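You operate a simulated robot arm through the tools that you are given. There is no shell and no other tool. Be economical: measure what you need, move in short steps, check, and stop when the job is done.

Carry out the task below with a simulated robot arm. There is one attempt and no reset: what you move stays moved.

## Task
Put the block labelled "3" from the top of the blue table on the silver plate there.
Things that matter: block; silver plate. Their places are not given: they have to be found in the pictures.

The check looks at the end state, three seconds after you hand in, the way a careful person would. Anything else that was tipped, shoved, dropped, spilled or broken makes it a failure.

## Robot
A 6-joint arm with a two-finger parallel gripper, fixed in place. Base frame: the origin is at the foot of the arm, x ahead of it, y to its left, z up; the work surface is at about z = 0. Units: mm, degrees, N and s.
With the tool pointing down near the work surface it reaches from about 160 to 420 mm from the base axis. Its first joint turns from -66.0 to 66.0 degrees. Payload 1.57 kg.
The TCP is the grasp point between the finger pads, 30 mm short of the fingertips. In the tool frame z runs along the fingers and y along their closing line. The gripper opens to 80 mm. The fingers are 17 mm wide and 12 mm thick; the gripper's body (40 by 82 mm) begins 80 mm behind the TCP.
Orientation is that of the tool frame in the base frame, as [roll, pitch, yaw] about the fixed x, y, z axes, in that order (R = Rz(yaw) Ry(pitch) Rx(roll)). With the fingers straight down and closing along the base's y, the tool's x points along the base's -x, its y along +y and its z along -z.

## Interface
- The arm moves only by the tool jog_arm. Its argument "plan" is a list of rows, each an object of numbers (a shift or turn left out is 0, a gripper value left out holds the last): "hand": the finger opening in mm, from 0 to 80; "x", "y", "z": the shift along the base's x, y, z in units of 30 mm (1.0 is 30 mm); "rx", "ry", "rz": the turn, a rotation vector about the base's x, y, z in units of 4 degrees (1.0 is 4 degrees). In form: [{"hand": .., "x": .., "y": .., "z": .., "rx": .., "ry": .., "rz": ..}, ...]. A call has 1 to 12 rows; each row shifts and turns the commanded pose from where the row before left it. A call with a number of a shift or a turn outside -1 to 1 is refused whole. Each row takes 0.2 s and may step no farther than 50 mm and 8.6 degrees from the row before; otherwise, or with a gripper value out of range, the whole call is refused. A pose out of reach is approached as far as the arm can. The call stops where the force on the tool passes 40 N (or 10 N more than at its start, if that is more) or the arm is blocked; 0.2 s more then pass. Each finger travels about 153 mm/s and halts on what it meets, pressing with about 22 N; the grip force reading is that of the motor and also rises with nothing between the fingers. The clock runs only during rows and for 0.2 s after the last one: add rows that do not move to give the fingers time. The reply holds the time, the measured pose of the TCP, the force on the tool along the base axes, the opening and the grip force, in the units named above and with some noise.
- Cameras (640 x 400 px; columns grow to the right, rows downward): "scene" is fixed at [60, -348, 405.1]; the picture's right is [0.64, -0.77, 0.00], its down [-0.57, -0.47, -0.67] and it looks along [0.52, 0.43, -0.74] (base axes); focal length 228 px, centre (320, 200). "wrist" rides on the gripper at [-32, 0, -78] in the tool frame; the picture's right is [0.00, -1.00, 0.00], its down [0.97, 0.00, -0.24] and it looks along [0.24, 0.00, 0.97] (tool axes); focal length 218 px, centre (320, 200).
- camera(camera): a new picture of that camera. It takes no simulated time.
- locate(camera, pixels): there is no depth. For up to 12 entries [column, row, z] of the newest picture of that camera ("zoom" is the newest enlarged one), the place [x, y] in the base frame at which the ray of that pixel passes the height z, good to about 3 mm. It takes no simulated time.
- inspect(camera, box): a new picture of the part [left, top, right, bottom] of that camera's present view, enlarged. It takes no simulated time.
- finish_job(): hands the job in; it is judged then, once.

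Go step by step. Measure first, check grasps and placings, and put right what went wrong. The budget is 60 turns and 26 pictures, counting those below and the enlarged ones. Unless the task says otherwise, let go and move clear before handing in, and close with one line.

The tools are called after ">>>" as a command line: name --argument value ..., lists and objects as JSON in quotes. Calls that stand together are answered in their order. jog_arm: Moves the arm, as the interface text tells. Its arguments: {"type":"object","properties":{"plan":{"type":"array"}},"required":["plan"]} The other tools are called the same way: camera (camera) takes a picture; locate (camera, pixels) gives the place at which the rays of pixels pass given heights; inspect (camera, box) takes an enlarged picture of a part of a camera's view; finish_job () hands the job in.

At the start:

```text
time_s: 0.0
tool_pos: [275.6, -56.1, 216.1]
tcp_rot: [-180.0, 0.0, -180.0]
contact_force: [0.5, 0.5, 0.8]
width: 79.9
grip_force: 0.1
```

scene: 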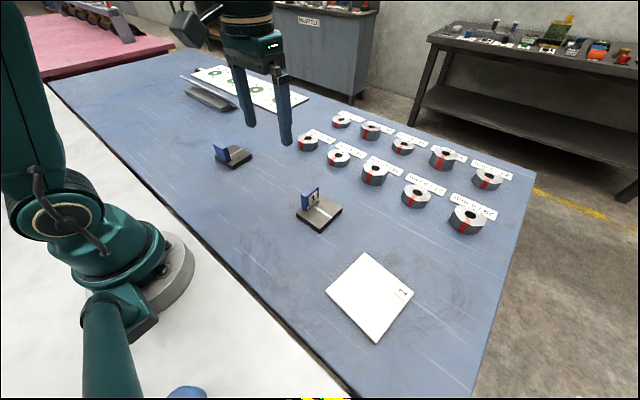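
wrist: 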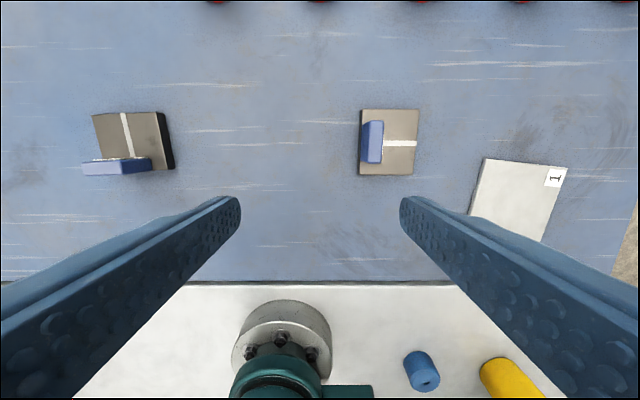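

The scene shows two grey items with blue upright parts near (232,157) and (318,212), a pale plate near (370,295), and a row of round parts. I'll enlarge these to find the "3" and the silver plate.

>>> inspect --camera "scene" --box '[180, 120, 360, 240]'

>>> inspect --camera "scene" --box '[290, 100, 530, 250]'

>>> inspect --camera "scene" --box '[160, 50, 320, 150]'

```text
3.33 times, centred on (270, 180) of scene
```

zoom: 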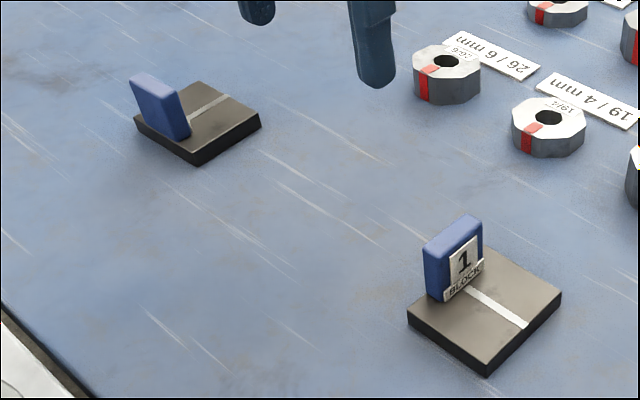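

```text
2.67 times, centred on (410, 175) of scene
```

zoom: 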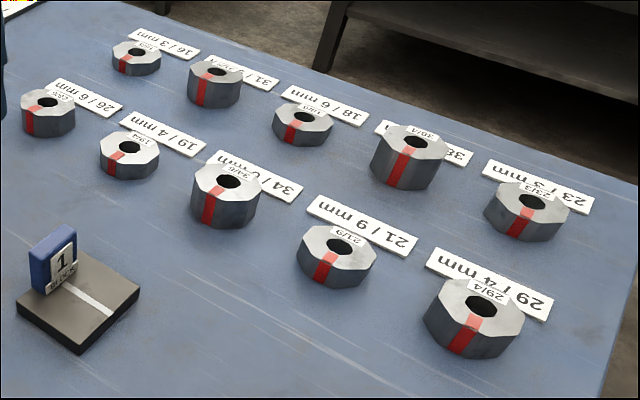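

```text
4.00 times, centred on (240, 100) of scene
```

zoom: 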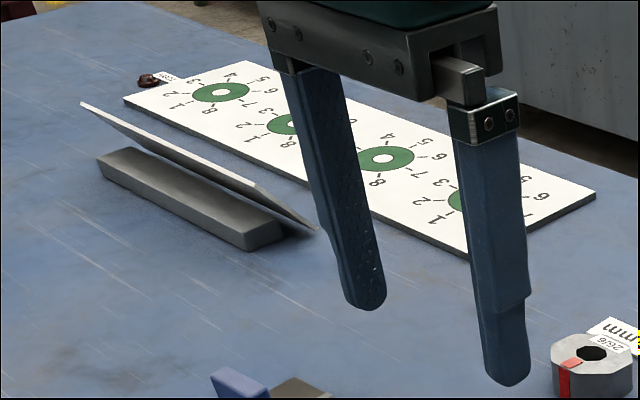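

Block "1" is at (318,212). The other block at (232,157) has its label facing away, towards +x, and so does the tilted sign at the top left. I'll move the wrist camera left and outward to read them.

>>> locate --camera "scene" --pixels '[[232, 157, 5], [318, 212, 5], [370, 295, 5], [210, 97, 5], [308, 145, 5], [250, 85, 5], [196, 70, 5]]'

>>> jog_arm --plan '[{"y": 1}, {"y": 1}, {"y": 1}, {"y": 1, "x": 1}, {"x": 1}, {"x": 1}]'

>>> camera --camera "wrist"

```text
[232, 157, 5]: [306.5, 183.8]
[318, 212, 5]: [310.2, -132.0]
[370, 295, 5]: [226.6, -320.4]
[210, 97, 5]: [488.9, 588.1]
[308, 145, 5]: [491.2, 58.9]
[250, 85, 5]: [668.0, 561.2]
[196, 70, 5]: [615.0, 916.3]
```

```text
time_s: 1.4
tool_pos: [356.8, 64.0, 211.4]
tcp_rot: [-180.0, -0.2, -179.9]
contact_force: [-0.6, -0.8, 1.0]
width: 80.1
grip_force: 0.1
out of reach, approached as far as the arm can: row 6
```

```text
20 pictures are left
```

wrist: 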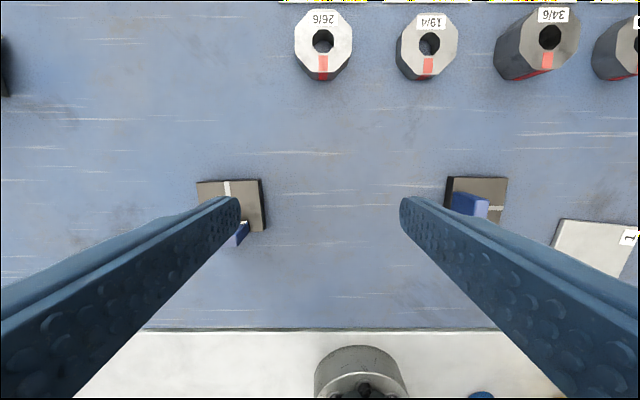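

The blue tag near (243,230) of the other block is partly hidden by a finger. I'll centre the camera on that block in y to read it.

>>> jog_arm --plan '[{"x": -0.5, "y": 1}, {"y": 1}, {"y": 1}, {"y": 1}, {"z": -1}]'

>>> inspect --camera "wrist" --box '[220, 100, 420, 300]'

>>> camera --camera "wrist"

```text
time_s: 2.6
tool_pos: [329.0, 164.3, 174.6]
tcp_rot: [180.0, 0.1, -180.0]
contact_force: [0.1, 0.0, -0.2]
width: 80.0
grip_force: 0.1
out of reach, approached as far as the arm can: row 3, 4
```

```text
2.00 times, centred on (320, 200) of wrist
```

zoom: 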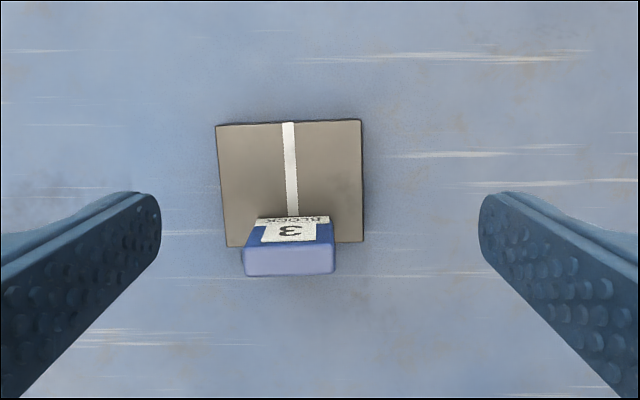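

```text
18 pictures are left
```

wrist: 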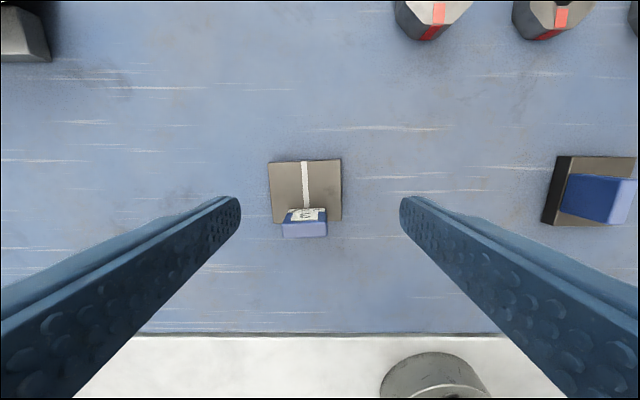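

The zoom shows "BLOCK 3" on this one: a blue slab standing at the -x edge of a grey-brown base. I'll measure it in both views and look at the plate.

>>> inspect --camera "scene" --box '[200, 130, 264, 170]'

>>> inspect --camera "scene" --box '[310, 240, 430, 350]'

>>> locate --camera "wrist" --pixels '[[269, 162, 10], [341, 158, 10], [341, 221, 10], [273, 223, 10], [282, 238, 40], [327, 236, 40], [284, 224, 40], [327, 222, 40]]'

```text
10.00 times, centred on (232, 150) of scene
```

zoom: 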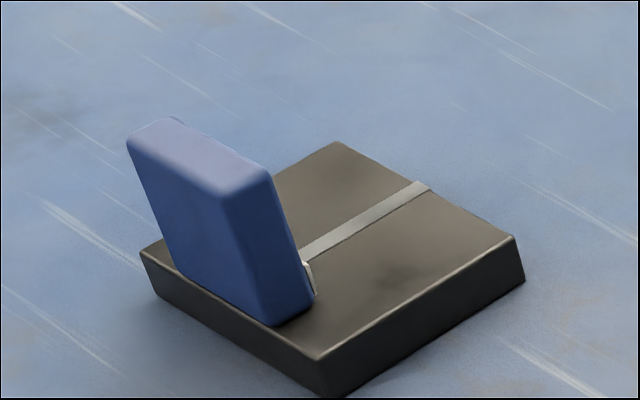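

```text
3.64 times, centred on (370, 295) of scene
```

zoom: 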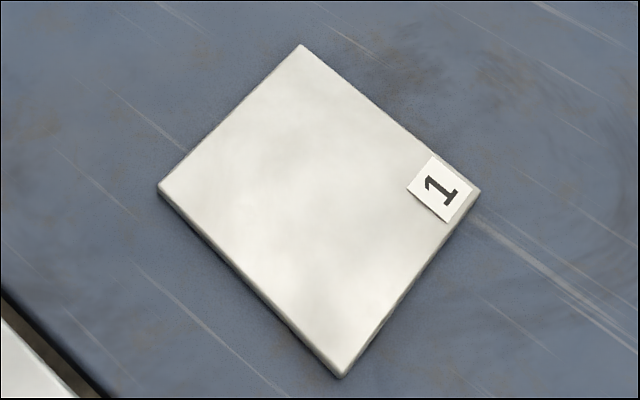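

```text
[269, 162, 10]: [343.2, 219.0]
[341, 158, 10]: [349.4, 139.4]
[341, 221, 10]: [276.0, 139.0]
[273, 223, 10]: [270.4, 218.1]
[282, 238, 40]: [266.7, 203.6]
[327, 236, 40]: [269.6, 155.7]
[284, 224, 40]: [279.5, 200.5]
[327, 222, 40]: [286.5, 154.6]
```

The plate marked "1" is the silver plate, and the only one in view. I'll compute sizes from scene pixels: base corners (232.5,169.5), handle top (222,150), and the plate corners.

>>> locate --camera "scene" --pixels '[[232.5, 169.5, 0], [231.8, 166, 10], [231.8, 166, 15], [214, 155, 15], [251.3, 153.8, 15], [233.7, 144.2, 15], [227.5, 162.5, 15], [231.5, 159.5, 15], [217.8, 157.2, 15], [222.2, 149.7, 50], [222.2, 149.7, 60], [227, 147.5, 60]]'

>>> locate --camera "zoom" --pixels '[[301, 45, 6], [480, 190, 6], [342, 375, 6], [159, 187, 6], [342, 378, 0], [470, 190, 6], [407, 188, 6], [449, 221, 6], [430, 156, 6]]'

```text
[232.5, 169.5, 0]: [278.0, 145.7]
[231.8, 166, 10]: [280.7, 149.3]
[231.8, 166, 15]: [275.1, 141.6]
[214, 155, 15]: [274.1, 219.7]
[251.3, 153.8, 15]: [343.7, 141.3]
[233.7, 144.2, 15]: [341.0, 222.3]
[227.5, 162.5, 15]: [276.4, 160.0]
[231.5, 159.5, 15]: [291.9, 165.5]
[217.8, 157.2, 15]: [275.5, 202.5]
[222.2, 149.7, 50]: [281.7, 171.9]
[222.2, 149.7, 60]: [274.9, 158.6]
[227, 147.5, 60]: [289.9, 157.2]
```

```text
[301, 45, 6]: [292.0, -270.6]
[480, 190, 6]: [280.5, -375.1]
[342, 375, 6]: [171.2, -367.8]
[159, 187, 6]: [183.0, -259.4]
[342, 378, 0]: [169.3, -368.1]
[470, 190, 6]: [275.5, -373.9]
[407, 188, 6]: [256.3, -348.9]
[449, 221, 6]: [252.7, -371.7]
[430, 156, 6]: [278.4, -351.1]
```

The base is about 70×80 mm, top near z=15. The handle is at x 276–291, y 158–203, top near z=60. The plate is about 110 mm square, centred at (232,-318). I'll grip across the handle's thickness (along x), so I turn the tool -90° while centring over it.

>>> jog_arm --plan '[{"rz": -1, "x": -0.75, "hand": 56}, {"rz": -1, "x": -0.75}, {"rz": -1, "y": 0.55}, {"rz": -1}, {"rz": -1}, {"rz": -1}, {"rz": -1}, {"rz": -1}, {"rz": -1}, {"rz": -1}, {"rz": -1}, {"rz": -1}]'

>>> jog_arm --plan '[{"rz": -1}, {"rz": -1}, {"rz": -1}, {"rz": -1}, {"rz": -1}, {"rz": -1}, {"rz": -1}, {"rz": -1}, {"rz": -1}, {"rz": -1}, {"rz": -0.5}]'

>>> camera --camera "wrist"

```text
time_s: 5.2
tool_pos: [283.2, 181.5, 172.8]
tcp_rot: [180.0, 0.0, 132.0]
contact_force: [0.5, 0.3, -0.4]
width: 56.2
grip_force: 0.0
```

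```text
time_s: 7.6
tool_pos: [282.3, 181.6, 171.7]
tcp_rot: [180.0, 0.0, 89.9]
contact_force: [-0.4, -0.3, -0.1]
width: 56.0
grip_force: 0.0
```

```text
15 pictures are left
```

wrist: 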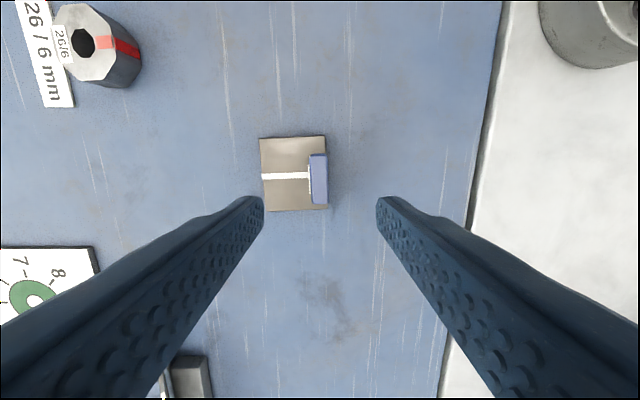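

The handle top shows at about (310–328, 154–203), nearly between the fingers. I'll locate it at its top height before descending.

>>> locate --camera "wrist" --pixels '[[309, 155, 60], [326, 154, 60], [328, 203, 60], [313, 203, 60], [260, 138, 15], [325, 136, 15], [328, 209, 15], [263, 211, 15]]'

```text
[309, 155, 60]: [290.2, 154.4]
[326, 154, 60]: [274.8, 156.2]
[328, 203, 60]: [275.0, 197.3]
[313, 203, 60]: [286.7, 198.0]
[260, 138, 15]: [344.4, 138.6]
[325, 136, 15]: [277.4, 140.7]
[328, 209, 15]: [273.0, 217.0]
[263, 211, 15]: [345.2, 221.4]
```

The handle centre is about (282,178), so the TCP is aligned. I'm descending to z≈50 and stopping before closing.

>>> jog_arm --plan '[{"z": -1, "y": -0.08}, {"z": -1}, {"z": -1}, {"z": -0.5}, {"z": -0.5}, {}]'

>>> inspect --camera "scene" --box '[180, 90, 308, 170]'

```text
time_s: 9.0
tool_pos: [280.5, 179.1, 53.2]
tcp_rot: [180.0, -0.1, 90.0]
contact_force: [-0.4, 0.1, 0.6]
width: 55.8
grip_force: 0.1
```

```text
5.00 times, centred on (244, 130) of scene
```

zoom: 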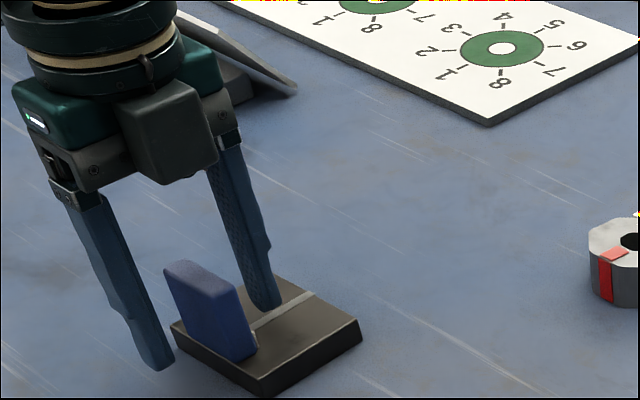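

The fingers straddle the handle cleanly. I'll lower 4 mm and close.

>>> jog_arm --plan '[{"z": -0.14, "x": 0.06}, {"hand": 30}, {"hand": 18}, {"hand": 0}, {}, {}]'

```text
time_s: 10.4
tool_pos: [283.3, 178.7, 48.5]
tcp_rot: [180.0, 0.0, 90.1]
contact_force: [1.6, 0.6, 0.2]
width: 15.8
grip_force: 21.3
```

The handle is gripped at a width of 15.8 mm. I'll lift a little and see whether the base comes along and stays level.

>>> jog_arm --plan '[{"z": 0.4}, {"z": 0.6}, {}, {}]'

>>> inspect --camera "scene" --box '[180, 90, 308, 170]'

```text
time_s: 11.4
tool_pos: [284.5, 178.8, 78.2]
tcp_rot: [-180.0, 0.0, 89.9]
contact_force: [-0.2, 0.2, -6.3]
width: 15.8
grip_force: 21.8
```

```text
5.00 times, centred on (244, 130) of scene
```

zoom: 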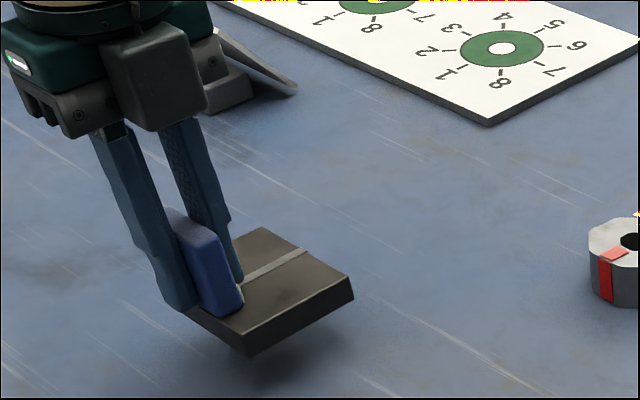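

The base comes up with the handle, level, with about 6.3 N of weight. I'll lift higher and travel in -y towards the plate.

>>> jog_arm --plan '[{"z": 0.8}, {"z": 1}, {"z": 0.8}, {"y": -0.8}, {"y": -1}, {"y": -1}, {"y": -1}, {"y": -1}, {"y": -1}, {"y": -1}, {"y": -0.8}]'

>>> jog_arm --plan '[{"y": -0.8, "x": -0.3}, {"y": -1, "x": -0.3}, {"y": -1, "x": -0.3}, {"y": -1, "x": -0.3}, {"y": -1, "x": -0.3}, {"y": -1, "x": -0.3, "rz": -0.5}, {"y": -1, "x": -0.3, "rz": -0.5}, {"y": -1, "x": -0.3, "rz": -0.5}, {"y": -0.7, "x": -0.2}, {}]'

>>> camera --camera "scene"

```text
time_s: 13.8
tool_pos: [284.1, -48.3, 156.7]
tcp_rot: [-180.0, 0.1, 90.0]
contact_force: [0.0, -1.1, -5.1]
width: 16.1
grip_force: 21.8
```

```text
time_s: 16.0
tool_pos: [204.8, -304.0, 156.1]
tcp_rot: [-180.0, 0.0, 84.2]
contact_force: [0.8, -0.4, -6.2]
width: 15.7
grip_force: 21.8
```

```text
12 pictures are left
```

scene: 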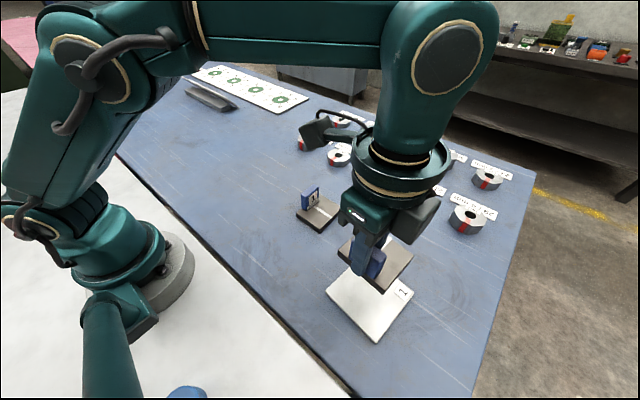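

The block is held above the plate at (370,300). I'll shift y by -12 mm, lower part way, and check alignment.

>>> jog_arm --plan '[{"y": -0.42}, {"z": -0.8}, {"z": -0.8}, {"z": -0.8}, {"z": -0.2}, {}]'

>>> inspect --camera "scene" --box '[300, 220, 440, 350]'

>>> camera --camera "wrist"

```text
time_s: 17.4
tool_pos: [203.9, -316.0, 78.8]
tcp_rot: [-180.0, 0.0, 84.1]
contact_force: [0.3, 0.1, -5.6]
width: 16.0
grip_force: 22.0
```

```text
3.08 times, centred on (370, 285) of scene
```

zoom: 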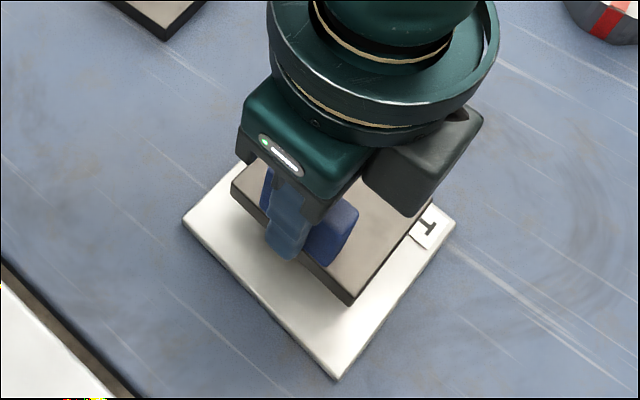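

```text
10 pictures are left
```

wrist: 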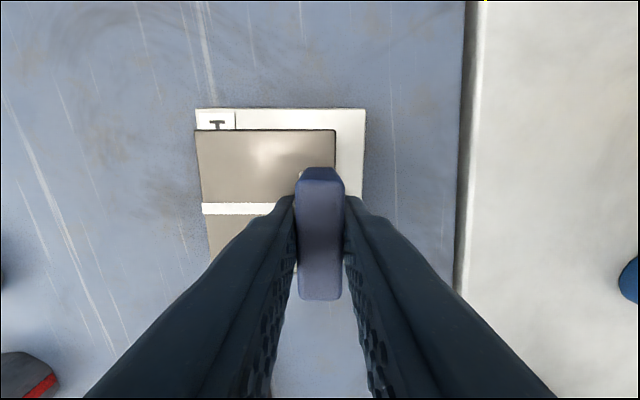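

The base is parallel to the plate in the wrist view. I'll locate base corners (195,130), (336,130) at z≈45 and plate corners (195,108), (366,108) at z≈6 to check centring.

>>> locate --camera "wrist" --pixels '[[195, 130, 45], [336, 130, 45], [195, 108, 6], [366, 108, 6], [358, 224, 6]]'

>>> locate --camera "zoom" --pixels '[[350, 303, 30], [348, 298, 45], [232, 184, 45], [183, 222, 6], [335, 378, 6], [456, 224, 6]]'

```text
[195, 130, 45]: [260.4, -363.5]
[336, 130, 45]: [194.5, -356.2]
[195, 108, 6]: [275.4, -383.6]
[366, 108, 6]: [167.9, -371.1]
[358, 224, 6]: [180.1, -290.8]
```

```text
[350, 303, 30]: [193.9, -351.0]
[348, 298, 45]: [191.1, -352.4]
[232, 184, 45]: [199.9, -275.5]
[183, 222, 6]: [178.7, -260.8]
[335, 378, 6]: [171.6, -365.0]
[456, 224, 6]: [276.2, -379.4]
```

Margins are about 14–20 mm on all sides, so it is well centred. I'll lower in small steps, watching the vertical force.

>>> jog_arm --plan '[{"z": -0.4}, {"z": -0.2}, {"z": -0.05}, {}]'

```text
time_s: 18.4
tool_pos: [205.6, -316.9, 58.4]
tcp_rot: [180.0, 0.0, 83.9]
contact_force: [-0.2, -0.4, -4.6]
width: 16.1
grip_force: 22.0
```

It is still hanging freely (-4.6 N). I'm lowering a few more millimetres.

>>> jog_arm --plan '[{"z": -0.05}, {"z": -0.04}, {}]'

```text
time_s: 19.2
tool_pos: [206.2, -317.1, 56.1]
tcp_rot: [-179.9, -0.1, 84.0]
contact_force: [-2.5, 2.8, 8.2]
width: 15.8
grip_force: 21.9
```

The force swung to +8 N, so the block is on the plate. I'll release gradually and rise straight up.

>>> jog_arm --plan '[{"hand": 22}, {"hand": 34}, {"hand": 50}, {}, {}]'

>>> jog_arm --plan '[{"z": 0.5}, {"z": 1}, {"z": 1}, {"z": 1}, {"x": 0.3, "y": 1}, {"x": 0.3, "y": 1}, {"x": 0.3, "y": 1}, {"x": 0.3, "y": 1}, {"y": 1}, {}]'

>>> camera --camera "scene"

>>> inspect --camera "scene" --box '[280, 180, 440, 350]'

```text
time_s: 20.4
tool_pos: [205.9, -317.3, 54.8]
tcp_rot: [180.0, 0.1, 84.0]
contact_force: [0.1, 0.4, 0.4]
width: 49.9
grip_force: 0.0
```

```text
time_s: 22.6
tool_pos: [244.2, -163.3, 158.4]
tcp_rot: [179.9, 0.0, 84.0]
contact_force: [0.2, -0.3, 0.3]
width: 49.8
grip_force: 0.1
```

```text
9 pictures are left
```

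scene: 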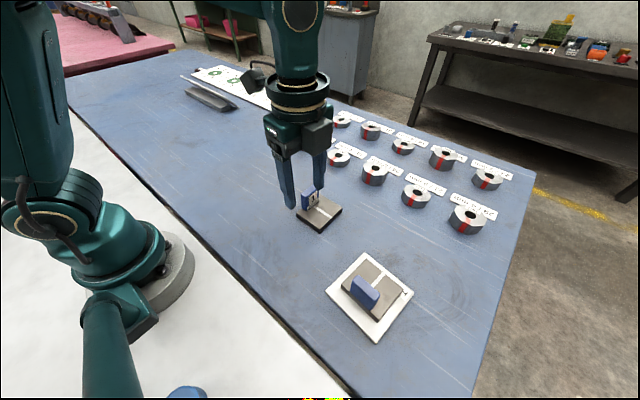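

```text
2.35 times, centred on (360, 265) of scene
```

zoom: 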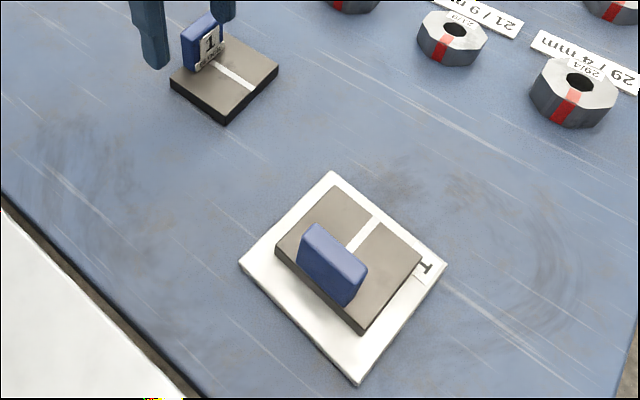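

Block 3 sits flat and fully on the silver plate, around zoom (350,260). Block 1 is untouched and the gripper is clear at z≈158, so I'm handing in.

>>> finish_job

```text
The job is handed in.
```

Block "3" is resting flat on the silver plate, with margins of about 14–20 mm on all sides, and the last pictures show nothing else moved.
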